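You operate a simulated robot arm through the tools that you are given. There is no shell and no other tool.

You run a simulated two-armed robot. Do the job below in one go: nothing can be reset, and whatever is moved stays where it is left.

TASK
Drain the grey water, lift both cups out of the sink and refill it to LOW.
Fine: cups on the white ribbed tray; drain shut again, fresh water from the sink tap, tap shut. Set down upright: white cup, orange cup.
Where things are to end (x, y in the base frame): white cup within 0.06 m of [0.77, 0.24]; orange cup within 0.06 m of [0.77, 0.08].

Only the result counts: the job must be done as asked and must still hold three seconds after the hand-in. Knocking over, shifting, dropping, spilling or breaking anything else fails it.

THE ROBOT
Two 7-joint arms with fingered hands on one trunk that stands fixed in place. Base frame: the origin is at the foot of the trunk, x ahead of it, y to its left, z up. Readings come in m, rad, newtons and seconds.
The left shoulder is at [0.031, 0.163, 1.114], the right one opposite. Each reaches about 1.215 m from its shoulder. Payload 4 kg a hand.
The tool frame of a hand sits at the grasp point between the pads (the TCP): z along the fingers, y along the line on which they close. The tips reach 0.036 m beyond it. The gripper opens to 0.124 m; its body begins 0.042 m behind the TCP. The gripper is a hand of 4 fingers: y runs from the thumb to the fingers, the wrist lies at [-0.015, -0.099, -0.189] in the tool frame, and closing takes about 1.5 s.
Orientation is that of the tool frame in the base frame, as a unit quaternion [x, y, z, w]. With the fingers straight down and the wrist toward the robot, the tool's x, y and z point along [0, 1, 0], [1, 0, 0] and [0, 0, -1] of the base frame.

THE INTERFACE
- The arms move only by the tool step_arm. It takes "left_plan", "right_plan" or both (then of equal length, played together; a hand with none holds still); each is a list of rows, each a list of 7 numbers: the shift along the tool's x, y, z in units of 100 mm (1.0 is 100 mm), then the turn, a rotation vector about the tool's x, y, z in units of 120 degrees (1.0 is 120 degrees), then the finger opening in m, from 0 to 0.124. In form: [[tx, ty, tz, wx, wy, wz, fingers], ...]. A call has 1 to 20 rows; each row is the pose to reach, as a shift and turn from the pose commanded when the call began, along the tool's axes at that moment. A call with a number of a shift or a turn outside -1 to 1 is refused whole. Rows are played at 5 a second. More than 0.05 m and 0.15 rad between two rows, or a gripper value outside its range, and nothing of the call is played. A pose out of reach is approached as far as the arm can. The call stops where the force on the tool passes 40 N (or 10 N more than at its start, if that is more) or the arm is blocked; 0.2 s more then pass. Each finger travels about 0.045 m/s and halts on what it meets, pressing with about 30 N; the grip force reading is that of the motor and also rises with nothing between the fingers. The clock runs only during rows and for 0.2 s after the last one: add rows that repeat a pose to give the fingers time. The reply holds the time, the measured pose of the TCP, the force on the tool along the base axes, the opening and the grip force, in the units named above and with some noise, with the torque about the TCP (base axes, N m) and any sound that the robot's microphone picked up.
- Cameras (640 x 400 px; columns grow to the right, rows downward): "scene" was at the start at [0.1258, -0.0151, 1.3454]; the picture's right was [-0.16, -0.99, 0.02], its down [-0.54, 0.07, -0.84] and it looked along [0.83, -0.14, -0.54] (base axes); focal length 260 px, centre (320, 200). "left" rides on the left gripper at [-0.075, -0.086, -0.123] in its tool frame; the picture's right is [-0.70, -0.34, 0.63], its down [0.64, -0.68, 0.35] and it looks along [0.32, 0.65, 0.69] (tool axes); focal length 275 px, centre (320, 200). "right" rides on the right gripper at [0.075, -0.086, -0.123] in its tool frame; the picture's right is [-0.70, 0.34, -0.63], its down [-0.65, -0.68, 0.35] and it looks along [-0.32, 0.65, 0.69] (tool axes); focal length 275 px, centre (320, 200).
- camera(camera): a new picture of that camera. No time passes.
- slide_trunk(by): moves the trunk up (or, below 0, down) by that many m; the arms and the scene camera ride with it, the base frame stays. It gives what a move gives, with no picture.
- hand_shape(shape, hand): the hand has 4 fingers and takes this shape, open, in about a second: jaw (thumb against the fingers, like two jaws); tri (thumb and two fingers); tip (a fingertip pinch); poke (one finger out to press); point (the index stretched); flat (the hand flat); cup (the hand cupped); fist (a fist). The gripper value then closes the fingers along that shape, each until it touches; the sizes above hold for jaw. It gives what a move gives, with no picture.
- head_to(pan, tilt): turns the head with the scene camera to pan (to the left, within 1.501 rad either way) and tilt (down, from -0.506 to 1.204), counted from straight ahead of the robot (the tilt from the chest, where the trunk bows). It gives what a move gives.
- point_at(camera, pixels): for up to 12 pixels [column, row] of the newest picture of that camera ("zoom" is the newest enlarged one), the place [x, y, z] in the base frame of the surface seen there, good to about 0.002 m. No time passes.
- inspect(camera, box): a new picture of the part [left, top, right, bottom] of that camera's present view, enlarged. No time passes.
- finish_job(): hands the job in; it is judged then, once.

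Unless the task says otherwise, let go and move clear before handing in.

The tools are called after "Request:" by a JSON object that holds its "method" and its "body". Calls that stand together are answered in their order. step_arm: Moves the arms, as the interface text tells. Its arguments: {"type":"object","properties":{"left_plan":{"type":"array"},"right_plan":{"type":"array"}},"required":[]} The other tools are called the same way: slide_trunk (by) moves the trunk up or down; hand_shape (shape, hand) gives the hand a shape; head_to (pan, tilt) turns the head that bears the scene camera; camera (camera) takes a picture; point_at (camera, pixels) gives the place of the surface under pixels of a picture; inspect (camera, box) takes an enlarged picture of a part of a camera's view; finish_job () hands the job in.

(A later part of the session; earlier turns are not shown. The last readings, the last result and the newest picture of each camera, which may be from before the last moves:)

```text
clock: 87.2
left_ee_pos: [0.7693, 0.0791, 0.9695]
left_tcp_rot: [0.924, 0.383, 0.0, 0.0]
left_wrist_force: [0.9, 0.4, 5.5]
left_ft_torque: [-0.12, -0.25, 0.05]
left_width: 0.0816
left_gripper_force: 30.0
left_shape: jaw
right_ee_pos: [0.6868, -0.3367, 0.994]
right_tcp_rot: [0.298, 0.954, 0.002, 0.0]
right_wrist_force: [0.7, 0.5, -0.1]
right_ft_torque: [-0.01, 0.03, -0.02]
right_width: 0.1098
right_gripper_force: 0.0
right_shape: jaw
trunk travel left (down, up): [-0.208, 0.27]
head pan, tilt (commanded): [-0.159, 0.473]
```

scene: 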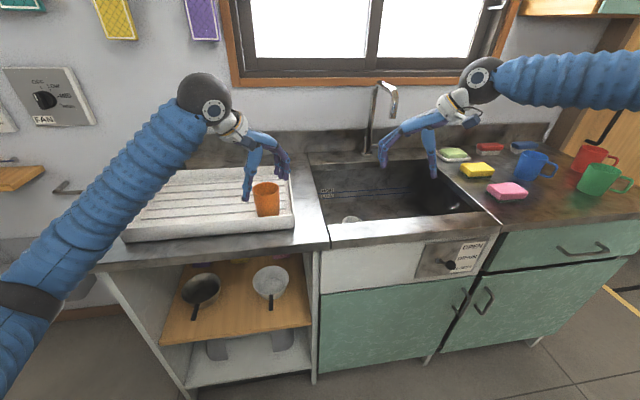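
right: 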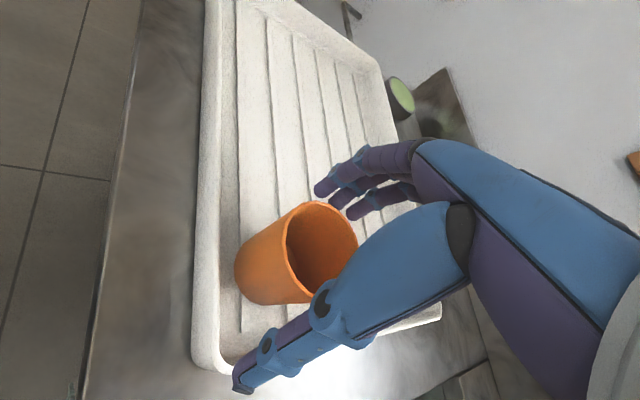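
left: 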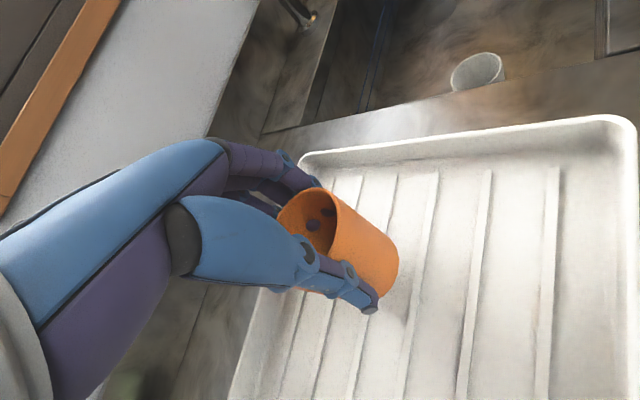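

Contact reads +5.5 N. I'll open the left fingers slowly.

Request:
{"method": "step_arm", "body": {"left_plan": [[0, 0, 0, 0, 0, 0, 0.08], [0, 0, 0, 0, 0, 0, 0.083], [0, 0, 0, 0, 0, 0, 0.086], [0, 0, 0, 0, 0, 0, 0.09], [0, 0, 0, 0, 0, 0, 0.095], [0, 0, 0, 0, 0, 0, 0.1], [0, 0, 0, 0, 0, 0, 0.106], [0, 0, 0, 0, 0, 0, 0.113], [0, 0, 0, 0, 0, 0, 0.12], [0, 0, 0, 0, 0, 0, 0.12]]}}

Request:
{"method": "step_arm", "body": {"left_plan": [[0, 0, -0.15, 0, 0, 0, 0.12], [0, 0, -0.3, 0, 0, 0, 0.12], [0, 0, -0.5, 0, 0, 0, 0.12], [0, 0, -0.75, 0, 0, 0, 0.12], [0, 0, -1.0, 0, 0, 0, 0.12]]}}

Request:
{"method": "camera", "body": {"camera": "left"}}

Request:
{"method": "camera", "body": {"camera": "scene"}}

```text
clock: 89.4
left_ee_pos: [0.7678, 0.0809, 0.9673]
left_tcp_rot: [0.924, 0.382, -0.001, 0.0]
left_wrist_force: [-0.5, 0.6, 0.4]
left_ft_torque: [0.02, -0.01, 0.02]
left_width: 0.1196
left_gripper_force: 0.1
left_shape: jaw
right_ee_pos: [0.6861, -0.3369, 0.9939]
right_tcp_rot: [0.297, 0.955, 0.001, 0.0]
right_wrist_force: [0.0, 0.3, 1.1]
right_ft_torque: [-0.02, 0.02, 0.0]
right_width: 0.1099
right_gripper_force: 0.1
right_shape: jaw
trunk travel left (down, up): [-0.208, 0.27]
head pan, tilt (commanded): [-0.159, 0.473]
```

```text
clock: 90.6
left_ee_pos: [0.7719, 0.0809, 1.0656]
left_tcp_rot: [0.924, 0.382, -0.002, 0.0]
left_wrist_force: [0.4, -0.1, -0.1]
left_ft_torque: [0.02, -0.01, -0.01]
left_width: 0.1198
left_gripper_force: 0.0
left_shape: jaw
right_ee_pos: [0.6881, -0.335, 0.9932]
right_tcp_rot: [0.298, 0.954, 0.001, 0.0]
right_wrist_force: [-0.8, -0.1, 0.2]
right_ft_torque: [0.0, 0.01, -0.01]
right_width: 0.1099
right_gripper_force: 0.1
right_shape: jaw
trunk travel left (down, up): [-0.208, 0.27]
head pan, tilt (commanded): [-0.159, 0.473]
```

```text
taken
```

left: 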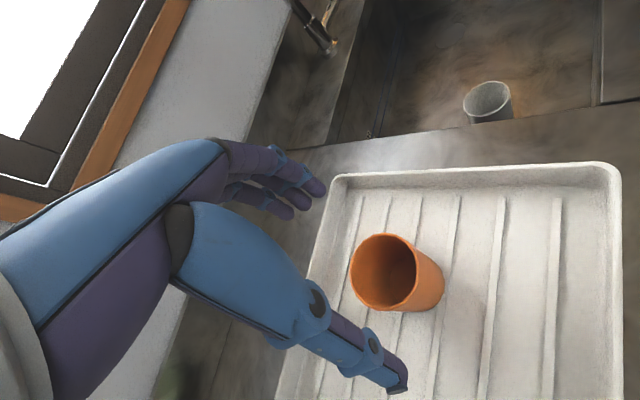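

```text
taken
```

scene: 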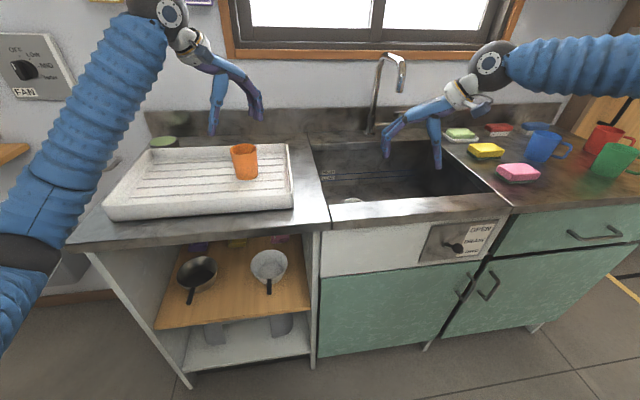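

The orange cup stands upright on the tray. I'll measure its location.

Request:
{"method": "point_at", "body": {"camera": "left", "pixels": [[353, 265], [415, 280], [385, 236], [388, 309], [362, 245], [408, 300], [360, 295], [405, 243]]}}

```text
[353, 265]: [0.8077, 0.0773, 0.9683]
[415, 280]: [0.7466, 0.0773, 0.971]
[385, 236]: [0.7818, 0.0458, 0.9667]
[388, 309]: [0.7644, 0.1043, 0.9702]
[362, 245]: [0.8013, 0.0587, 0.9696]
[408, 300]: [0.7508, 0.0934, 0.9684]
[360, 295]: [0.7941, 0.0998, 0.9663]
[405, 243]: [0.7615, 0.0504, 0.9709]
```

Orange cup is at ≈(0.777,0.076), right on target. Next: white cup. I'll lift the left arm away and move the right hand toward the white cup at (0.766,-0.231).

Request:
{"method": "step_arm", "body": {"left_plan": [[0, 0, -0.25, 0, 0, 0, 0.12], [0, 0, -0.5, 0, 0, 0, 0.12], [0, -0.2, -0.75, 0, 0, 0, 0.12], [0, -0.5, -0.75, 0, 0, 0, 0.12], [0, -0.8, -0.75, 0, 0, 0, 0.12], [0, -1.0, -0.75, 0, 0, 0, 0.12]], "right_plan": [[0.12, 0.17, 0, 0, 0, 0.014, 0.115], [0.24, 0.34, 0, 0, 0, 0.028, 0.115], [0.36, 0.51, 0, 0, 0, 0.042, 0.115], [0.48, 0.69, 0, 0, 0, 0.056, 0.115], [0.603, 0.86, 0, 0, 0, 0.083, 0.115], [0.603, 0.86, 0, 0, 0, 0.083, 0.115]]}}

Request:
{"method": "step_arm", "body": {"left_plan": [[-0.1, -0.3, 0, 0, 0, 0, 0.12], [-0.2, -0.6, 0, 0, 0, 0, 0.12], [-0.3, -0.9, 0, 0, 0, 0, 0.12], [-0.4, -1.0, 0, 0, 0, 0, 0.12], [-0.5, -1.0, 0, 0, 0, 0, 0.12]], "right_plan": [[-0.14, 0.14, 0, 0, 0, 0, 0.115], [-0.28, 0.28, 0, 0, 0, 0, 0.115], [-0.42, 0.42, 0, 0, 0, 0, 0.115], [-0.56, 0.56, 0, 0, 0, 0, 0.115], [-0.56, 0.56, 0, 0, 0, 0, 0.115]]}}

Request:
{"method": "camera", "body": {"camera": "right"}}

Request:
{"method": "camera", "body": {"camera": "scene"}}

```text
clock: 92.0
left_ee_pos: [0.7014, 0.1515, 1.1405]
left_tcp_rot: [0.924, 0.381, -0.001, -0.001]
left_wrist_force: [0.5, 0.2, 1.3]
left_ft_torque: [0.0, 0.01, 0.03]
left_width: 0.1198
left_gripper_force: 0.0
left_shape: jaw
right_ee_pos: [0.6874, -0.232, 0.9923]
right_tcp_rot: [0.38, 0.925, 0.001, 0.0]
right_wrist_force: [0.1, -0.3, 0.1]
right_ft_torque: [0.02, 0.0, -0.01]
right_width: 0.1144
right_gripper_force: 0.1
right_shape: jaw
trunk travel left (down, up): [-0.208, 0.27]
head pan, tilt (commanded): [-0.159, 0.473]
```

```text
clock: 93.2
left_ee_pos: [0.5945, 0.1887, 1.1414]
left_tcp_rot: [0.924, 0.382, -0.001, 0.0]
left_wrist_force: [-0.5, 0.1, -0.2]
left_ft_torque: [0.02, -0.02, 0.0]
left_width: 0.1199
left_gripper_force: 0.0
left_shape: jaw
right_ee_pos: [0.7661, -0.2302, 0.9918]
right_tcp_rot: [0.38, 0.925, 0.001, 0.0]
right_wrist_force: [-0.3, -0.6, -0.5]
right_ft_torque: [0.02, 0.0, 0.0]
right_width: 0.1146
right_gripper_force: 0.0
right_shape: jaw
trunk travel left (down, up): [-0.208, 0.27]
head pan, tilt (commanded): [-0.159, 0.473]
```

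```text
taken
```

right: 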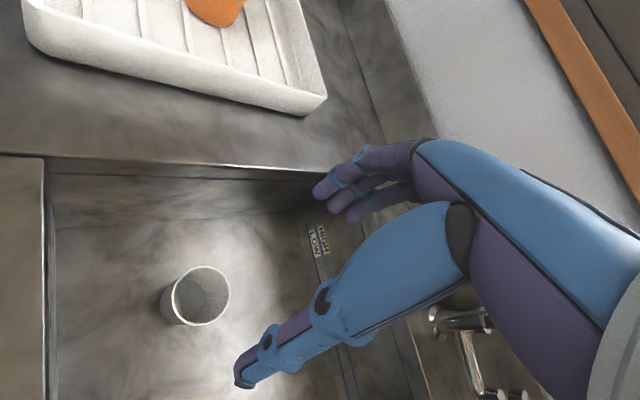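

```text
taken
```

scene: 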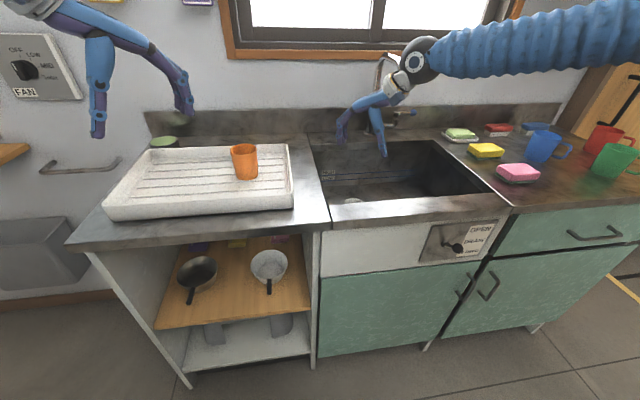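

Right hand is above the white cup. I'll measure the rim precisely before descending.

Request:
{"method": "inspect", "body": {"camera": "right", "box": [150, 250, 250, 340]}}

Request:
{"method": "point_at", "body": {"camera": "zoom", "pixels": [[113, 240], [352, 190], [200, 85], [215, 330], [130, 150], [330, 270], [290, 85], [130, 300], [230, 190]]}}

```text
4.44 times, centred on (200, 295) of right
```

zoom: 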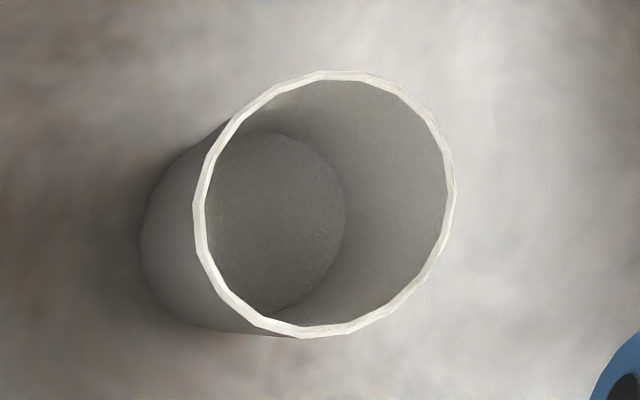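

```text
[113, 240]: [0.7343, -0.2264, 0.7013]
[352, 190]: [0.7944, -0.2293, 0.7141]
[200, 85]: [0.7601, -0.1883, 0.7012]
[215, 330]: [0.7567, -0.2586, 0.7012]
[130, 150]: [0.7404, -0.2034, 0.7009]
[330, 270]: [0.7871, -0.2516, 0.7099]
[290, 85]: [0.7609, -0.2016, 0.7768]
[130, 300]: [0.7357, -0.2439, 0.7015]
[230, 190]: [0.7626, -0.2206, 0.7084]
```

Request:
{"method": "point_at", "body": {"camera": "zoom", "pixels": [[199, 205], [450, 200], [340, 76], [300, 331], [215, 150], [425, 115], [230, 295], [400, 295], [250, 102], [445, 160]]}}

```text
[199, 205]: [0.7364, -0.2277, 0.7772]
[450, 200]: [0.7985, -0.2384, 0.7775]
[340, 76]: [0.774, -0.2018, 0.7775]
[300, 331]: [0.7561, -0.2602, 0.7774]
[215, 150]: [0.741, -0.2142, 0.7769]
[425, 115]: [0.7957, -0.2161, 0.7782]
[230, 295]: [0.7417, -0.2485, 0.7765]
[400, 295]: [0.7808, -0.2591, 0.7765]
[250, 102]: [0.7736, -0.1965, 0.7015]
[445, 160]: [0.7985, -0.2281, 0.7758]
```

White cup centre ≈(0.767,-0.232). I'll descend by arm 0.1 m and check for reach limits.

Request:
{"method": "step_arm", "body": {"right_plan": [[-0.02, -0.005, 0.2, 0, 0, 0, 0.115], [-0.02, -0.005, 0.4, 0, 0, 0, 0.115], [-0.02, -0.005, 0.6, 0, 0, 0, 0.115], [-0.02, -0.005, 0.8, 0, 0, 0, 0.115], [-0.02, -0.005, 1.0, 0, 0, 0, 0.115], [-0.02, -0.005, 1.0, 0, 0, 0, 0.115]]}}

Request:
{"method": "camera", "body": {"camera": "right"}}

Request:
{"method": "inspect", "body": {"camera": "scene", "box": [300, 20, 560, 260]}}

```text
clock: 94.6
left_ee_pos: [0.5952, 0.1888, 1.1415]
left_tcp_rot: [0.924, 0.382, -0.002, 0.001]
left_wrist_force: [-0.1, 0.8, 0.3]
left_ft_torque: [-0.03, 0.03, 0.02]
left_width: 0.1197
left_gripper_force: 0.1
left_shape: jaw
right_ee_pos: [0.7684, -0.2333, 0.8913]
right_tcp_rot: [0.381, 0.925, 0.001, -0.001]
right_wrist_force: [0.3, -0.1, 0.0]
right_ft_torque: [0.0, 0.01, 0.02]
right_width: 0.1146
right_gripper_force: 0.0
right_shape: jaw
trunk travel left (down, up): [-0.208, 0.27]
head pan, tilt (commanded): [-0.159, 0.473]
```

```text
taken
```

right: 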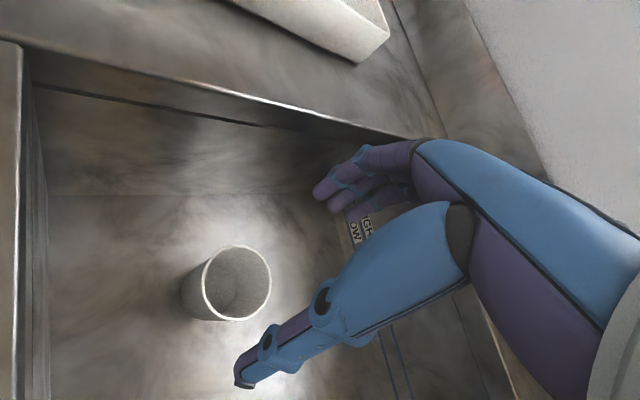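

```text
1.67 times, centred on (430, 140) of scene
```

zoom: 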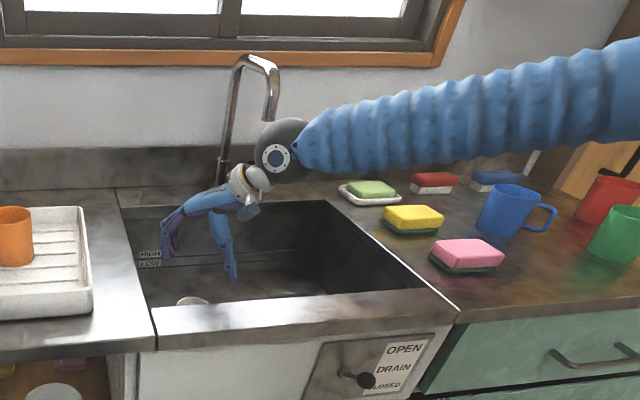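

Good alignment. I'll continue down to z≈0.783 by arm.

Request:
{"method": "step_arm", "body": {"right_plan": [[0, 0, 0.2, 0, 0, 0, 0.115], [0, 0, 0.4, 0, 0, 0, 0.115], [0, 0, 0.6, 0, 0, 0, 0.115], [0, 0, 0.8, 0, 0, 0, 0.115], [0, 0, 1.0, 0, 0, 0, 0.115], [0, 0, 1.0, 0, 0, 0, 0.115]]}}

Request:
{"method": "step_arm", "body": {"right_plan": [[0, 0, 0.04, 0, 0, 0, 0.115], [0, 0, 0.08, 0, 0, 0, 0.115], [0, 0, 0.08, 0, 0, 0, 0.115]]}}

Request:
{"method": "camera", "body": {"camera": "right"}}

Request:
{"method": "inspect", "body": {"camera": "scene", "box": [300, 80, 500, 260]}}

```text
clock: 96.0
left_ee_pos: [0.5943, 0.1887, 1.1395]
left_tcp_rot: [0.924, 0.382, -0.002, -0.001]
left_wrist_force: [0.2, -0.6, 0.1]
left_ft_torque: [-0.02, 0.0, 0.04]
left_width: 0.1198
left_gripper_force: 0.1
left_shape: jaw
right_ee_pos: [0.7682, -0.2313, 0.7928]
right_tcp_rot: [0.38, 0.925, 0.001, -0.001]
right_wrist_force: [-0.2, -0.3, -0.1]
right_ft_torque: [-0.02, -0.01, -0.02]
right_width: 0.1145
right_gripper_force: 0.1
right_shape: jaw
trunk travel left (down, up): [-0.208, 0.27]
head pan, tilt (commanded): [-0.159, 0.473]
```

```text
clock: 96.8
left_ee_pos: [0.5951, 0.1874, 1.1409]
left_tcp_rot: [0.924, 0.382, -0.002, 0.0]
left_wrist_force: [-0.1, 0.7, 0.3]
left_ft_torque: [0.0, 0.0, -0.02]
left_width: 0.1199
left_gripper_force: 0.0
left_shape: jaw
right_ee_pos: [0.7669, -0.2323, 0.7849]
right_tcp_rot: [0.381, 0.925, 0.002, 0.001]
right_wrist_force: [0.0, -0.7, 0.3]
right_ft_torque: [-0.02, -0.01, 0.01]
right_width: 0.1145
right_gripper_force: 0.0
right_shape: jaw
trunk travel left (down, up): [-0.208, 0.27]
head pan, tilt (commanded): [-0.159, 0.473]
```

```text
taken
```

right: 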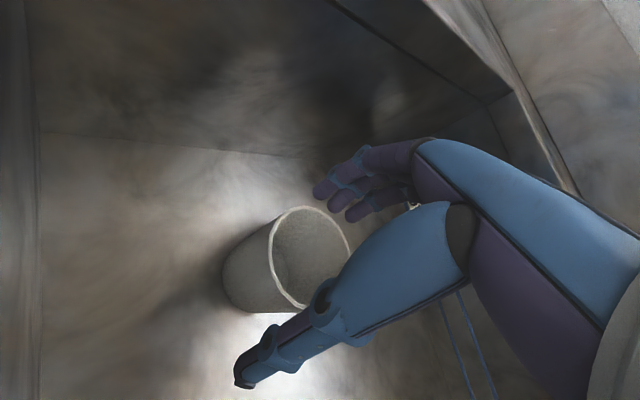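

```text
2.22 times, centred on (400, 170) of scene
```

zoom: 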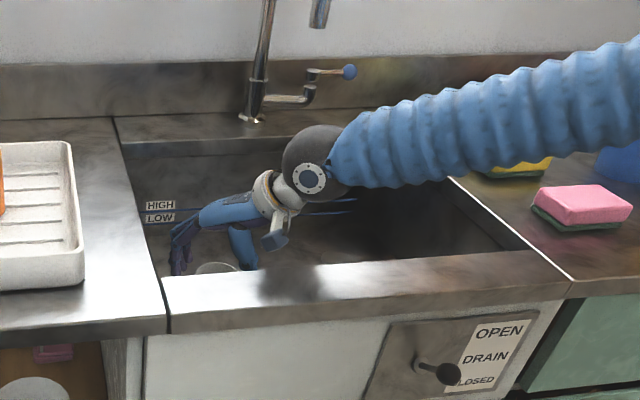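

Hand straddles the white cup just as with the orange one. I'll close and hold.

Request:
{"method": "step_arm", "body": {"right_plan": [[0, 0, 0, 0, 0, 0, 0.1], [0, 0, 0, 0, 0, 0, 0.09], [0, 0, 0, 0, 0, 0, 0.08], [0, 0, 0, 0, 0, 0, 0.07], [0, 0, 0, 0, 0, 0, 0.06], [0, 0, 0, 0, 0, 0, 0.045], [0, 0, 0, 0, 0, 0, 0.03], [0, 0, 0, 0, 0, 0, 0.03], [0, 0, 0, 0, 0, 0, 0.03]]}}

Request:
{"method": "step_arm", "body": {"right_plan": [[0, 0, -0.1, 0, 0, 0, 0.03], [0, 0, -0.25, 0, 0, 0, 0.03], [0, 0, -0.4, 0, 0, 0, 0.03]]}}

Request:
{"method": "camera", "body": {"camera": "right"}}

```text
clock: 98.8
left_ee_pos: [0.5951, 0.1863, 1.141]
left_tcp_rot: [0.924, 0.382, -0.002, 0.001]
left_wrist_force: [0.7, 0.3, -0.2]
left_ft_torque: [-0.01, -0.01, 0.0]
left_width: 0.1198
left_gripper_force: 0.1
left_shape: jaw
right_ee_pos: [0.768, -0.2326, 0.7856]
right_tcp_rot: [0.381, 0.925, 0.0, 0.0]
right_wrist_force: [0.2, -1.1, 6.2]
right_ft_torque: [0.14, -0.11, -0.02]
right_width: 0.0815
right_gripper_force: 29.9
right_shape: jaw
trunk travel left (down, up): [-0.208, 0.27]
head pan, tilt (commanded): [-0.159, 0.473]
```

```text
clock: 99.6
left_ee_pos: [0.5941, 0.1871, 1.1403]
left_tcp_rot: [0.924, 0.382, -0.002, -0.001]
left_wrist_force: [-0.6, 0.1, -0.9]
left_ft_torque: [0.02, 0.01, -0.01]
left_width: 0.1197
left_gripper_force: 0.0
left_shape: jaw
right_ee_pos: [0.7691, -0.234, 0.8249]
right_tcp_rot: [0.38, 0.925, 0.001, -0.001]
right_wrist_force: [0.3, 0.9, -0.6]
right_ft_torque: [0.01, -0.01, 0.0]
right_width: 0.082
right_gripper_force: 29.8
right_shape: jaw
trunk travel left (down, up): [-0.208, 0.27]
head pan, tilt (commanded): [-0.159, 0.473]
```

```text
taken
```

right: 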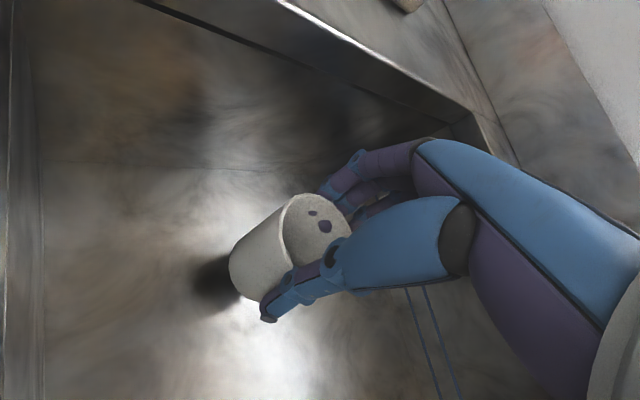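

White cup is held and lifted 4 cm. The earlier drop spot is now too near the orange cup, so I'll use the flat counter strip between sink and tray, around (0.72,-0.077), as the hand-over place. Raising the trunk first.

Request:
{"method": "slide_trunk", "body": {"by": 0.25}}

Request:
{"method": "step_arm", "body": {"right_plan": [[0.18, 0.1, 0, 0, 0, 0, 0.03], [0.36, 0.19, 0, 0, 0, 0, 0.03], [0.54, 0.28, 0, 0, 0, 0, 0.03], [0.728, 0.382, 0, 0, 0, 0, 0.03]]}}

Request:
{"method": "step_arm", "body": {"right_plan": [[0.18, 0.1, 0, 0, 0, 0, 0.03], [0.36, 0.19, 0, 0, 0, 0, 0.03], [0.54, 0.28, 0, 0, 0, 0, 0.03], [0.728, 0.382, 0, 0, 0, 0, 0.03], [0.728, 0.382, 0, 0, 0, 0, 0.03]]}}

Request:
{"method": "camera", "body": {"camera": "scene"}}

Request:
{"method": "camera", "body": {"camera": "right"}}

```text
clock: 102.2
left_ee_pos: [0.5952, 0.187, 1.3899]
left_tcp_rot: [0.924, 0.382, -0.002, 0.0]
left_wrist_force: [-0.7, 0.0, -0.3]
left_ft_torque: [0.0, -0.02, 0.06]
left_width: 0.1198
left_gripper_force: 0.1
left_shape: jaw
right_ee_pos: [0.7694, -0.2325, 1.0743]
right_tcp_rot: [0.38, 0.925, 0.002, 0.0]
right_wrist_force: [-0.3, -0.4, -0.9]
right_ft_torque: [-0.01, -0.01, -0.02]
right_width: 0.0823
right_gripper_force: 30.2
right_shape: jaw
trunk travel left (down, up): [-0.458, 0.02]
head pan, tilt (commanded): [-0.159, 0.473]
```

```text
clock: 103.2
left_ee_pos: [0.5945, 0.1879, 1.3919]
left_tcp_rot: [0.924, 0.382, -0.002, 0.001]
left_wrist_force: [-0.4, 0.1, -0.1]
left_ft_torque: [0.0, -0.02, 0.02]
left_width: 0.1199
left_gripper_force: 0.1
left_shape: jaw
right_ee_pos: [0.7441, -0.1537, 1.0741]
right_tcp_rot: [0.381, 0.925, 0.001, 0.0]
right_wrist_force: [-1.0, 0.3, 0.5]
right_ft_torque: [-0.02, -0.01, 0.02]
right_width: 0.0819
right_gripper_force: 30.5
right_shape: jaw
trunk travel left (down, up): [-0.458, 0.02]
head pan, tilt (commanded): [-0.159, 0.473]
```

```text
clock: 104.4
left_ee_pos: [0.5932, 0.1862, 1.3911]
left_tcp_rot: [0.924, 0.382, -0.003, 0.0]
left_wrist_force: [-0.8, -0.6, 0.0]
left_ft_torque: [-0.01, -0.02, 0.01]
left_width: 0.1199
left_gripper_force: 0.1
left_shape: jaw
right_ee_pos: [0.7218, -0.076, 1.0747]
right_tcp_rot: [0.38, 0.925, 0.001, 0.0]
right_wrist_force: [0.0, -0.4, -0.3]
right_ft_torque: [-0.02, 0.01, 0.0]
right_width: 0.082
right_gripper_force: 29.4
right_shape: jaw
trunk travel left (down, up): [-0.458, 0.02]
head pan, tilt (commanded): [-0.159, 0.473]
```

```text
taken
```

scene: 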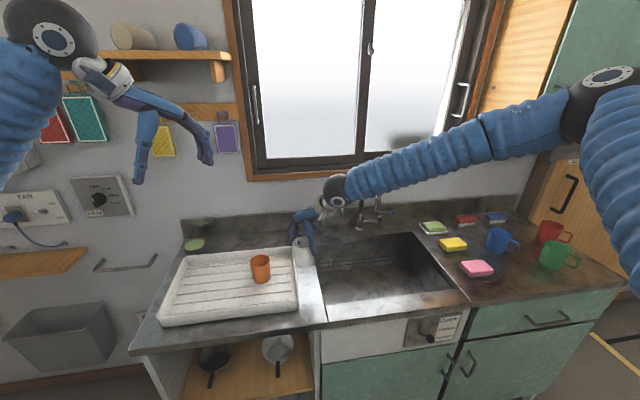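

```text
taken
```

right: 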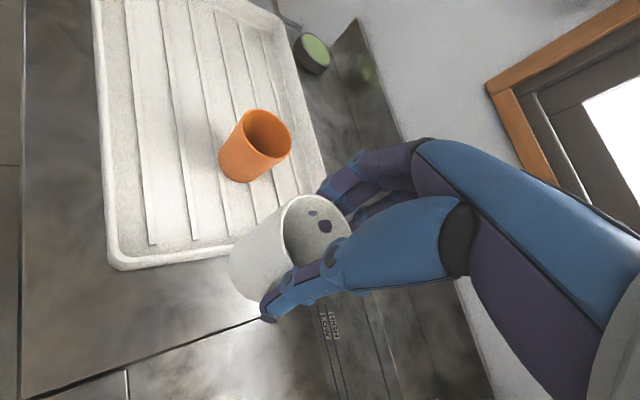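

The white cup is above the strip. I'll lower 0.085 m and check its clearance to the tray wall and sink edge.

Request:
{"method": "slide_trunk", "body": {"by": -0.085}}

Request:
{"method": "inspect", "body": {"camera": "scene", "box": [250, 170, 360, 280]}}

Request:
{"method": "camera", "body": {"camera": "right"}}

```text
clock: 105.6
left_ee_pos: [0.5958, 0.1875, 1.3069]
left_tcp_rot: [0.924, 0.382, 0.0, 0.001]
left_wrist_force: [0.0, -0.3, 0.2]
left_ft_torque: [-0.02, -0.04, -0.03]
left_width: 0.12
left_gripper_force: 0.1
left_shape: jaw
right_ee_pos: [0.7187, -0.0749, 0.9908]
right_tcp_rot: [0.38, 0.925, 0.001, 0.0]
right_wrist_force: [0.1, 0.1, -1.1]
right_ft_torque: [-0.03, -0.01, 0.0]
right_width: 0.0807
right_gripper_force: 30.1
right_shape: jaw
trunk travel left (down, up): [-0.373, 0.105]
head pan, tilt (commanded): [-0.159, 0.473]
```

```text
3.64 times, centred on (305, 225) of scene
```

zoom: 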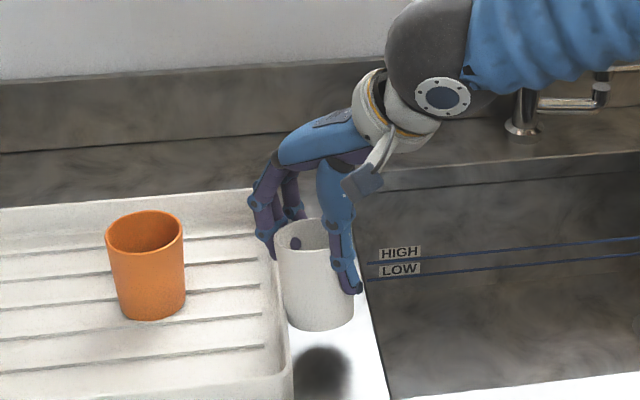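

```text
taken
```

right: 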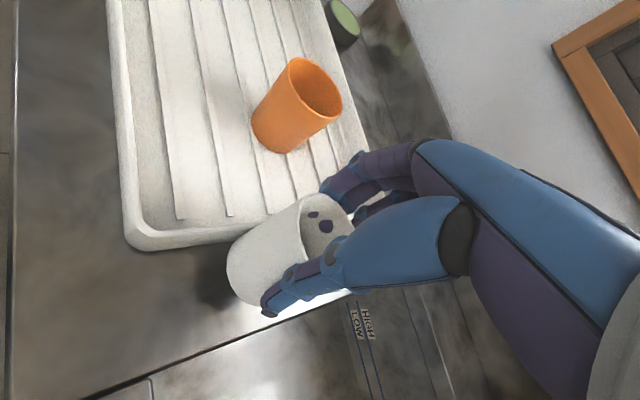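

The cup's shadow at zoom (322,372) falls centred on the strip. I'll measure the cup's side/bottom points for y-clearance.

Request:
{"method": "point_at", "body": {"camera": "zoom", "pixels": [[320, 326], [295, 318], [348, 312], [282, 255], [352, 300], [305, 270], [276, 285], [290, 375], [365, 350], [322, 375], [355, 375], [283, 300]]}}

```text
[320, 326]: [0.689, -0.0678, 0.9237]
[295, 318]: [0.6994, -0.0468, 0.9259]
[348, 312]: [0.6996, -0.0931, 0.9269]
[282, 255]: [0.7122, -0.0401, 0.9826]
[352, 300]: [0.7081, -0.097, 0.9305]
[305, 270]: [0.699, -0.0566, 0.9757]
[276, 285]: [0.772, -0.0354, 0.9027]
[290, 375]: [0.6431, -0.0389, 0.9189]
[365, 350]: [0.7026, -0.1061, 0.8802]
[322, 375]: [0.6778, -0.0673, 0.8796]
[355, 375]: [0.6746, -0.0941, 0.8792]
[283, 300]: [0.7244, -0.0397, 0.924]
```

The cup's left side is close to the tray wall, so I'll shift 7 mm toward the sink and then lower in small steps.

Request:
{"method": "step_arm", "body": {"right_plan": [[-0.025, -0.025, 0, 0, 0, 0, 0.03], [-0.05, -0.05, 0, 0, 0, 0, 0.03], [-0.05, -0.05, 0.06, 0, 0, 0, 0.03], [-0.05, -0.05, 0.12, 0, 0, 0, 0.03], [-0.05, -0.05, 0.14, 0, 0, 0, 0.03], [-0.05, -0.05, 0.14, 0, 0, 0, 0.03]]}}

Request:
{"method": "inspect", "body": {"camera": "scene", "box": [250, 170, 360, 280]}}

```text
clock: 107.0
left_ee_pos: [0.5951, 0.1866, 1.3043]
left_tcp_rot: [0.924, 0.382, -0.001, -0.001]
left_wrist_force: [-0.6, 0.7, 0.5]
left_ft_torque: [-0.02, 0.0, 0.01]
left_width: 0.12
left_gripper_force: 0.0
left_shape: jaw
right_ee_pos: [0.7197, -0.0826, 0.9749]
right_tcp_rot: [0.38, 0.925, 0.002, -0.001]
right_wrist_force: [-0.5, -0.1, -0.7]
right_ft_torque: [-0.01, -0.03, -0.03]
right_width: 0.0811
right_gripper_force: 30.2
right_shape: jaw
trunk travel left (down, up): [-0.373, 0.105]
head pan, tilt (commanded): [-0.159, 0.473]
```

```text
3.64 times, centred on (305, 225) of scene
```

zoom: 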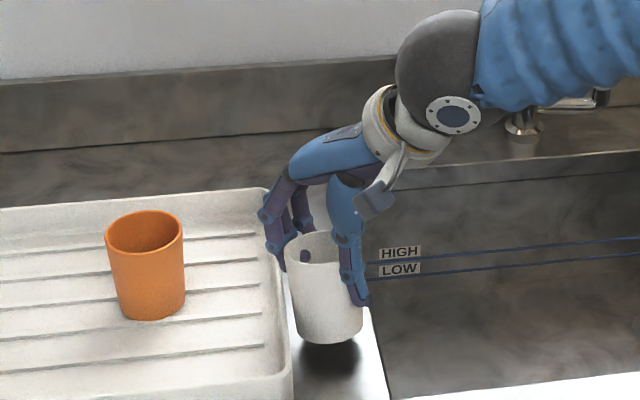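

There's still a small gap above the counter. I'll lower in 1.5 mm steps, up to 9 mm, watching the force.

Request:
{"method": "step_arm", "body": {"right_plan": [[0, 0, 0.015, 0, 0, 0, 0.03], [0, 0, 0.03, 0, 0, 0, 0.03], [0, 0, 0.045, 0, 0, 0, 0.03], [0, 0, 0.06, 0, 0, 0, 0.03], [0, 0, 0.07, 0, 0, 0, 0.03]]}}

Request:
{"method": "inspect", "body": {"camera": "scene", "box": [270, 210, 340, 280]}}

```text
clock: 108.2
left_ee_pos: [0.5964, 0.1868, 1.3056]
left_tcp_rot: [0.924, 0.382, -0.002, 0.0]
left_wrist_force: [0.5, -0.7, 0.7]
left_ft_torque: [0.02, -0.01, -0.02]
left_width: 0.1196
left_gripper_force: 0.0
left_shape: jaw
right_ee_pos: [0.7187, -0.0832, 0.967]
right_tcp_rot: [0.38, 0.925, 0.002, -0.001]
right_wrist_force: [0.3, 0.8, -0.2]
right_ft_torque: [-0.02, 0.0, 0.01]
right_width: 0.081
right_gripper_force: 29.8
right_shape: jaw
trunk travel left (down, up): [-0.373, 0.105]
head pan, tilt (commanded): [-0.159, 0.473]
```

```text
5.71 times, centred on (305, 245) of scene
```

zoom: 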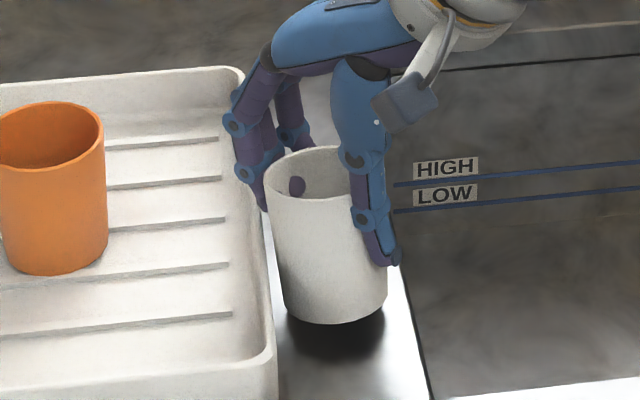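

Still no contact; the cup seems to sit a little higher in the grip. I'll measure the finger-to-tray clearance and the cup's bottom before lowering further.

Request:
{"method": "point_at", "body": {"camera": "zoom", "pixels": [[262, 203], [245, 172], [250, 205], [395, 258], [330, 318], [300, 310], [375, 305], [340, 150], [285, 158], [330, 195], [262, 330], [330, 345]]}}

```text
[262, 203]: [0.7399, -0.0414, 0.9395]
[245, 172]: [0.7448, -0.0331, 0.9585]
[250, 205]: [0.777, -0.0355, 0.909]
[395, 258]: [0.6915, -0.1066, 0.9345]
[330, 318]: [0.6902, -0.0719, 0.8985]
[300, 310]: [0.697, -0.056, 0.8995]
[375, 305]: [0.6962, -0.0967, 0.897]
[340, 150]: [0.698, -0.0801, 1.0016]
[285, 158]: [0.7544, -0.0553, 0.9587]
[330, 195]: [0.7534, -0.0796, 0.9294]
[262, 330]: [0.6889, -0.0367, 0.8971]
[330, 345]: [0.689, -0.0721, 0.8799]
```

The fingertips would come level with the tray rim (z 0.924) before the cup touches the counter, so releasing here could nudge the tray. I'll go back up and instead test reaching the tray spot (0.685,0.018) with a larger yaw that keeps the fingers away from the orange cup.

Request:
{"method": "step_arm", "body": {"right_plan": [[0, 0, -0.2, 0, 0, 0, 0.03], [0, 0, -0.5, 0, 0, 0, 0.03], [0, 0, -0.8, 0, 0, 0, 0.03], [0, 0, -1.0, 0, 0, 0, 0.03]]}}

Request:
{"method": "step_arm", "body": {"right_plan": [[0, 0, -0.3, 0, 0, 0, 0.03], [0, 0, -0.6, 0, 0, -0.02, 0.03], [0.2, 0.1, -0.87, 0, 0, -0.04, 0.03], [0.4, 0.2, -0.87, 0, 0, -0.06, 0.03], [0.6, 0.3, -0.87, 0, 0, -0.083, 0.03], [0.8, 0.4, -0.87, 0, 0, -0.083, 0.03], [0.955, 0.474, -0.87, 0, 0, -0.083, 0.03], [0.955, 0.474, -0.87, 0, 0, -0.083, 0.03]]}}

Request:
{"method": "step_arm", "body": {"right_plan": [[0, 0, 0, 0, 0, -0.045, 0.03], [0, 0, 0, 0, 0, -0.09, 0.03], [0, 0, 0, 0, 0, -0.125, 0.03], [0, 0, 0, 0, 0, -0.167, 0.03], [0, 0, 0, 0, 0, -0.167, 0.03]]}}

```text
clock: 109.2
left_ee_pos: [0.5942, 0.1874, 1.3055]
left_tcp_rot: [0.924, 0.382, -0.001, 0.001]
left_wrist_force: [0.7, -0.6, -0.1]
left_ft_torque: [0.02, 0.01, -0.01]
left_width: 0.1198
left_gripper_force: 0.1
left_shape: jaw
right_ee_pos: [0.7197, -0.0828, 1.0697]
right_tcp_rot: [0.379, 0.925, 0.001, 0.0]
right_wrist_force: [0.1, 0.4, -0.5]
right_ft_torque: [-0.02, 0.02, -0.02]
right_width: 0.0812
right_gripper_force: 30.1
right_shape: jaw
trunk travel left (down, up): [-0.373, 0.105]
head pan, tilt (commanded): [-0.159, 0.473]
```

```text
clock: 111.0
left_ee_pos: [0.5936, 0.1869, 1.3057]
left_tcp_rot: [0.924, 0.382, -0.002, 0.0]
left_wrist_force: [-0.1, -0.3, 0.1]
left_ft_torque: [0.01, 0.01, -0.01]
left_width: 0.1202
left_gripper_force: 0.1
left_shape: jaw
right_ee_pos: [0.681, 0.0181, 1.1557]
right_tcp_rot: [0.298, 0.954, 0.001, 0.001]
right_wrist_force: [0.1, 0.3, -0.6]
right_ft_torque: [-0.04, -0.02, -0.03]
right_width: 0.0809
right_gripper_force: 30.5
right_shape: jaw
trunk travel left (down, up): [-0.373, 0.105]
head pan, tilt (commanded): [-0.159, 0.473]
```

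```text
clock: 112.2
left_ee_pos: [0.5942, 0.1866, 1.3052]
left_tcp_rot: [0.925, 0.381, -0.002, 0.0]
left_wrist_force: [-0.1, -1.1, -0.1]
left_ft_torque: [0.02, 0.02, 0.03]
left_width: 0.1196
left_gripper_force: 0.1
left_shape: jaw
right_ee_pos: [0.683, 0.0165, 1.1555]
right_tcp_rot: [0.127, 0.992, 0.002, 0.0]
right_wrist_force: [0.9, 0.3, 0.9]
right_ft_torque: [0.02, -0.05, 0.02]
right_width: 0.0807
right_gripper_force: 30.1
right_shape: jaw
trunk travel left (down, up): [-0.373, 0.105]
head pan, tilt (commanded): [-0.159, 0.473]
```

Reached (0.683,0.0165) at 75° yaw without limits. I'll move the left hand further away for clearance and then lower by trunk.

Request:
{"method": "step_arm", "body": {"left_plan": [[0, -0.3, 0, 0, 0, 0, 0.12], [0, -0.6, 0, 0, 0, 0, 0.12], [0, -0.9, 0, 0, 0, 0, 0.12], [0, -1.0, 0, 0, 0, 0, 0.12]]}}

Request:
{"method": "slide_trunk", "body": {"by": -0.15}}

Request:
{"method": "camera", "body": {"camera": "scene"}}

Request:
{"method": "camera", "body": {"camera": "right"}}

```text
clock: 113.2
left_ee_pos: [0.5248, 0.2577, 1.3058]
left_tcp_rot: [0.924, 0.382, -0.001, 0.0]
left_wrist_force: [0.0, -0.3, -0.6]
left_ft_torque: [0.01, -0.01, 0.0]
left_width: 0.1198
left_gripper_force: 0.1
left_shape: jaw
right_ee_pos: [0.6832, 0.0165, 1.1554]
right_tcp_rot: [0.128, 0.992, 0.002, 0.0]
right_wrist_force: [0.2, -1.0, -0.7]
right_ft_torque: [0.02, -0.07, 0.02]
right_width: 0.0808
right_gripper_force: 29.8
right_shape: jaw
trunk travel left (down, up): [-0.373, 0.105]
head pan, tilt (commanded): [-0.159, 0.473]
```

```text
clock: 115.0
left_ee_pos: [0.5242, 0.2581, 1.1572]
left_tcp_rot: [0.924, 0.382, -0.001, 0.0]
left_wrist_force: [0.2, -0.6, -0.1]
left_ft_torque: [0.01, -0.02, -0.01]
left_width: 0.1197
left_gripper_force: 0.1
left_shape: jaw
right_ee_pos: [0.6831, 0.0186, 1.0066]
right_tcp_rot: [0.128, 0.992, 0.0, 0.001]
right_wrist_force: [-0.3, 0.5, 0.9]
right_ft_torque: [0.01, 0.0, 0.03]
right_width: 0.0807
right_gripper_force: 30.4
right_shape: jaw
trunk travel left (down, up): [-0.223, 0.255]
head pan, tilt (commanded): [-0.159, 0.473]
```

```text
taken
```

scene: 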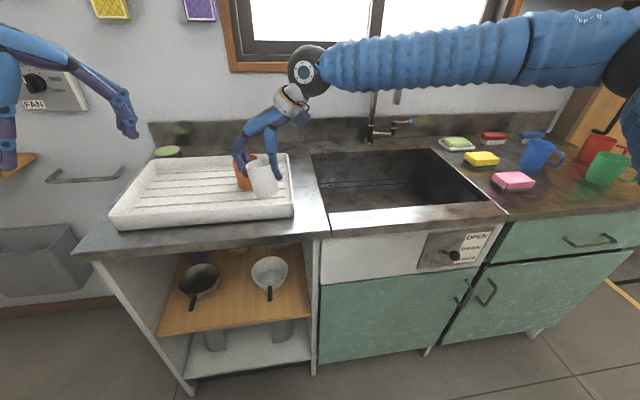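

```text
taken
```

right: 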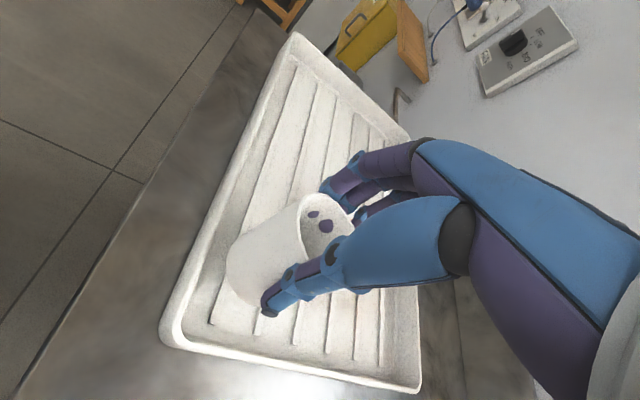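

I'll look closely at the clearance between the hand, white cup and orange cup.

Request:
{"method": "inspect", "body": {"camera": "scene", "box": [210, 80, 330, 230]}}

Request:
{"method": "inspect", "body": {"camera": "right", "box": [220, 120, 440, 340]}}

Request:
{"method": "camera", "body": {"camera": "left"}}

```text
2.67 times, centred on (270, 155) of scene
```

zoom: 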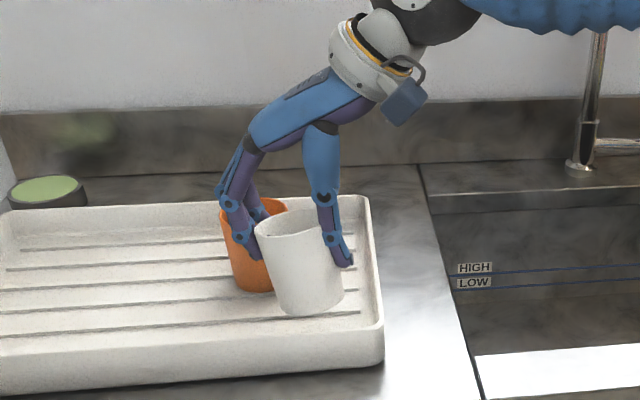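

```text
1.82 times, centred on (330, 230) of right
```

zoom: 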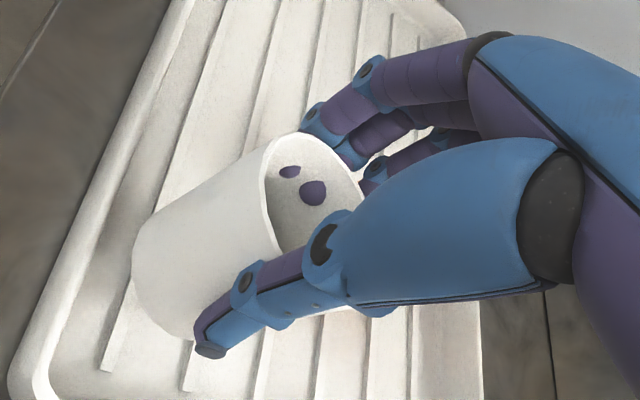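

```text
taken
```

left: 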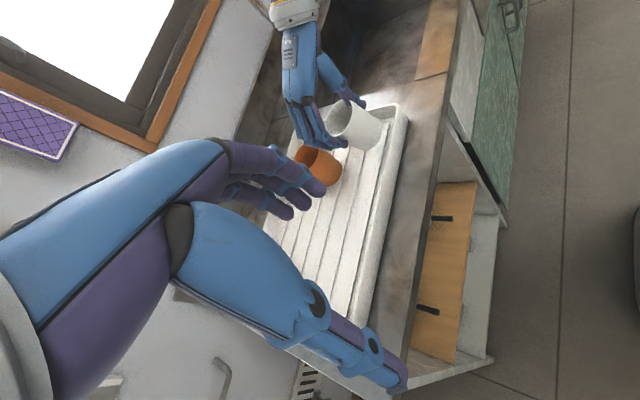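

The left camera sees both cups at (315,165) and (355,125). I'll zoom there to judge clearance.

Request:
{"method": "inspect", "body": {"camera": "left", "box": [270, 80, 410, 210]}}

Request:
{"method": "point_at", "body": {"camera": "zoom", "pixels": [[150, 300], [250, 300], [200, 285], [165, 320], [260, 360], [330, 290], [320, 270], [290, 280], [240, 240], [350, 285], [300, 310], [230, 295]]}}

```text
3.08 times, centred on (340, 145) of left
```

zoom: 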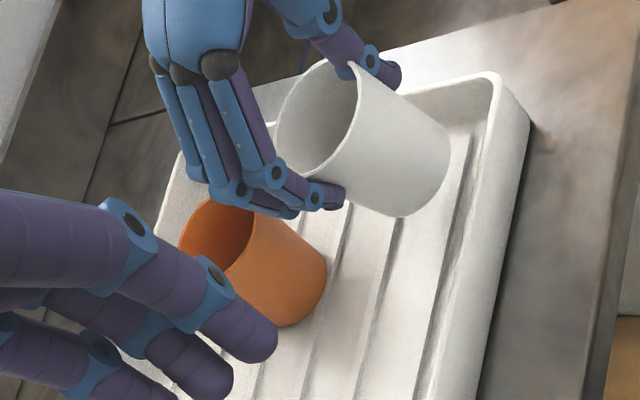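

```text
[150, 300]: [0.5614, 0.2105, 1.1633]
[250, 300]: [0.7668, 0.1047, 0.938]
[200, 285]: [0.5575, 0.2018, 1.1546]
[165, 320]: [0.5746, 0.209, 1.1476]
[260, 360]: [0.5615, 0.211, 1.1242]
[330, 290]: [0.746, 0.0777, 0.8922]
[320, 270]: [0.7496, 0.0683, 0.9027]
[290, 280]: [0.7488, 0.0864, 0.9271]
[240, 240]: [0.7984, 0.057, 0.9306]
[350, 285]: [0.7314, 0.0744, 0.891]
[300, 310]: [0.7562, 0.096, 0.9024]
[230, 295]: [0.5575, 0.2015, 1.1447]
```

I'll measure the right fingertips directly versus the orange rim.

Request:
{"method": "point_at", "body": {"camera": "zoom", "pixels": [[335, 200], [320, 195], [290, 210], [270, 205], [235, 195], [225, 190], [185, 235], [250, 215], [265, 175], [210, 205], [345, 180], [300, 215]]}}

```text
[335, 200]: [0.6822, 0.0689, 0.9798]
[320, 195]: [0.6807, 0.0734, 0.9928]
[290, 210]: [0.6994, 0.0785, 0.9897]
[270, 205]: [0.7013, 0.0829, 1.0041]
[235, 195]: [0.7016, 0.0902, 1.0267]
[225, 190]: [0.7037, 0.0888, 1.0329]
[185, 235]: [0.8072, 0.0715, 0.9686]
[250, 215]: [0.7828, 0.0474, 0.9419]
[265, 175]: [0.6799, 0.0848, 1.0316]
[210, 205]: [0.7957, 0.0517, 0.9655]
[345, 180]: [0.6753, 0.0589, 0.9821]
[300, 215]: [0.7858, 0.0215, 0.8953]
```

Fingers are at x≈0.70–0.71, about 25 mm from the orange cup's edge. I'll lower 25 mm by trunk and then fine-step until contact.

Request:
{"method": "slide_trunk", "body": {"by": -0.025}}

Request:
{"method": "step_arm", "body": {"right_plan": [[0, 0, 0.015, 0, 0, 0, 0.03], [0, 0, 0.03, 0, 0, 0, 0.03], [0, 0, 0.045, 0, 0, 0, 0.03], [0, 0, 0.045, 0, 0, 0, 0.03]]}}

Request:
{"method": "inspect", "body": {"camera": "scene", "box": [210, 80, 330, 230]}}

```text
clock: 115.7
left_ee_pos: [0.5251, 0.2575, 1.132]
left_tcp_rot: [0.924, 0.382, -0.001, 0.0]
left_wrist_force: [0.4, 0.6, -0.3]
left_ft_torque: [-0.01, -0.01, 0.0]
left_width: 0.12
left_gripper_force: 0.0
left_shape: jaw
right_ee_pos: [0.6835, 0.0185, 0.9801]
right_tcp_rot: [0.128, 0.992, 0.0, 0.0]
right_wrist_force: [-0.5, -0.9, -0.9]
right_ft_torque: [0.0, 0.0, 0.0]
right_width: 0.081
right_gripper_force: 29.9
right_shape: jaw
trunk travel left (down, up): [-0.198, 0.28]
head pan, tilt (commanded): [-0.159, 0.473]
```

```text
clock: 116.7
left_ee_pos: [0.5244, 0.2569, 1.1316]
left_tcp_rot: [0.924, 0.382, -0.002, 0.001]
left_wrist_force: [0.9, 0.3, 0.6]
left_ft_torque: [0.04, 0.02, 0.0]
left_width: 0.1199
left_gripper_force: 0.1
left_shape: jaw
right_ee_pos: [0.6834, 0.0183, 0.9785]
right_tcp_rot: [0.128, 0.992, 0.002, 0.001]
right_wrist_force: [0.3, -2.9, 12.8]
right_ft_torque: [0.18, -0.1, 0.01]
right_width: 0.0811
right_gripper_force: 30.0
right_shape: jaw
trunk travel left (down, up): [-0.198, 0.28]
head pan, tilt (commanded): [-0.159, 0.473]
```

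```text
2.67 times, centred on (270, 155) of scene
```

zoom: 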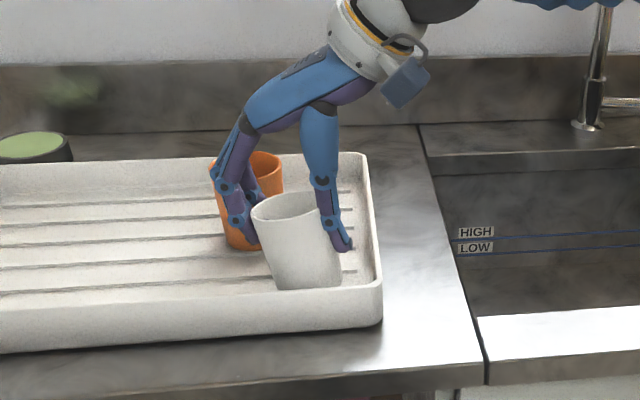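

Contact at 12.8 N. The cup leans a little in the grip as the orange one did; I'll open slowly so it settles flat.

Request:
{"method": "step_arm", "body": {"right_plan": [[0, 0, -0.02, 0, 0, 0, 0.08], [0, 0, -0.02, 0, 0, 0, 0.083], [0, 0, -0.02, 0, 0, 0, 0.086], [0, 0, -0.02, 0, 0, 0, 0.089], [0, 0, -0.02, 0, 0, 0, 0.092], [0, 0, -0.02, 0, 0, 0, 0.096], [0, 0, -0.02, 0, 0, 0, 0.1], [0, 0, -0.02, 0, 0, 0, 0.105], [0, 0, -0.02, 0, 0, 0, 0.11], [0, 0, -0.02, 0, 0, 0, 0.115], [0, 0, -0.02, 0, 0, 0, 0.115]]}}

Request:
{"method": "inspect", "body": {"camera": "scene", "box": [210, 80, 330, 230]}}

```text
clock: 119.1
left_ee_pos: [0.5245, 0.2586, 1.131]
left_tcp_rot: [0.924, 0.382, -0.002, 0.0]
left_wrist_force: [0.1, -0.4, -0.2]
left_ft_torque: [-0.04, 0.0, 0.02]
left_width: 0.1197
left_gripper_force: 0.1
left_shape: jaw
right_ee_pos: [0.6822, 0.0187, 0.9783]
right_tcp_rot: [0.128, 0.992, 0.001, 0.0]
right_wrist_force: [0.7, 0.4, 0.5]
right_ft_torque: [-0.02, 0.0, -0.03]
right_width: 0.1144
right_gripper_force: 0.0
right_shape: jaw
trunk travel left (down, up): [-0.198, 0.28]
head pan, tilt (commanded): [-0.159, 0.473]
```

```text
2.67 times, centred on (270, 155) of scene
```

zoom: 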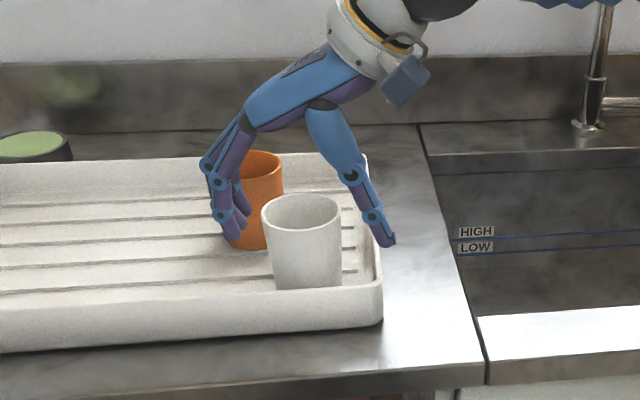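

The white cup stands upright in the tray. I'll raise the trunk to lift the right hand out, then retract it right.

Request:
{"method": "slide_trunk", "body": {"by": 0.22}}

Request:
{"method": "step_arm", "body": {"right_plan": [[0, -0.25, 0, 0, 0, 0, 0.115], [0, -0.5, 0, 0, 0, 0, 0.115], [0, -0.75, 0, 0, 0, 0, 0.115], [0, -1.0, 0, 0, 0, 0, 0.115]]}}

Request:
{"method": "step_arm", "body": {"right_plan": [[0, -0.25, 0, 0, 0, 0.04, 0.115], [0, -0.5, 0, 0, 0, 0.08, 0.115], [0, -0.75, 0, 0, 0, 0.12, 0.115], [0, -1.0, 0, 0, 0, 0.167, 0.115]]}}

Request:
{"method": "camera", "body": {"camera": "scene"}}

Request:
{"method": "camera", "body": {"camera": "right"}}

```text
clock: 121.4
left_ee_pos: [0.5248, 0.258, 1.3508]
left_tcp_rot: [0.924, 0.383, -0.001, 0.0]
left_wrist_force: [-0.2, -0.1, -0.1]
left_ft_torque: [0.03, -0.01, 0.01]
left_width: 0.12
left_gripper_force: 0.1
left_shape: jaw
right_ee_pos: [0.6808, 0.017, 1.2124]
right_tcp_rot: [0.128, 0.992, 0.004, 0.009]
right_wrist_force: [0.5, -0.4, -0.4]
right_ft_torque: [-0.01, -0.01, -0.02]
right_width: 0.1146
right_gripper_force: 0.1
right_shape: jaw
trunk travel left (down, up): [-0.418, 0.06]
head pan, tilt (commanded): [-0.159, 0.473]
```

```text
clock: 122.4
left_ee_pos: [0.5238, 0.2572, 1.3514]
left_tcp_rot: [0.924, 0.382, -0.002, 0.0]
left_wrist_force: [-0.1, 0.3, -0.6]
left_ft_torque: [0.03, -0.02, 0.01]
left_width: 0.1199
left_gripper_force: 0.0
left_shape: jaw
right_ee_pos: [0.6543, -0.0793, 1.2109]
right_tcp_rot: [0.128, 0.992, 0.004, 0.01]
right_wrist_force: [-0.1, 0.1, -0.5]
right_ft_torque: [0.04, 0.01, 0.0]
right_width: 0.1144
right_gripper_force: 0.1
right_shape: jaw
trunk travel left (down, up): [-0.418, 0.06]
head pan, tilt (commanded): [-0.159, 0.473]
```

```text
clock: 123.4
left_ee_pos: [0.5226, 0.2569, 1.3526]
left_tcp_rot: [0.924, 0.382, 0.0, 0.0]
left_wrist_force: [0.9, 0.7, 0.5]
left_ft_torque: [0.03, -0.01, 0.03]
left_width: 0.1195
left_gripper_force: 0.1
left_shape: jaw
right_ee_pos: [0.6277, -0.1761, 1.2118]
right_tcp_rot: [0.299, 0.954, 0.005, 0.009]
right_wrist_force: [0.6, 0.8, 0.2]
right_ft_torque: [0.0, -0.03, -0.03]
right_width: 0.1145
right_gripper_force: 0.0
right_shape: jaw
trunk travel left (down, up): [-0.418, 0.06]
head pan, tilt (commanded): [-0.159, 0.473]
```

```text
taken
```

scene: 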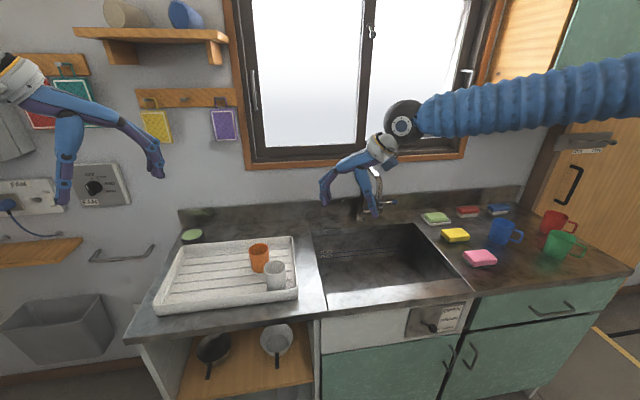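

```text
taken
```

right: 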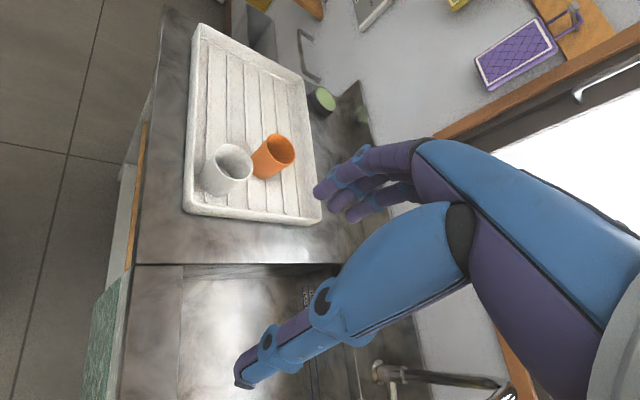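

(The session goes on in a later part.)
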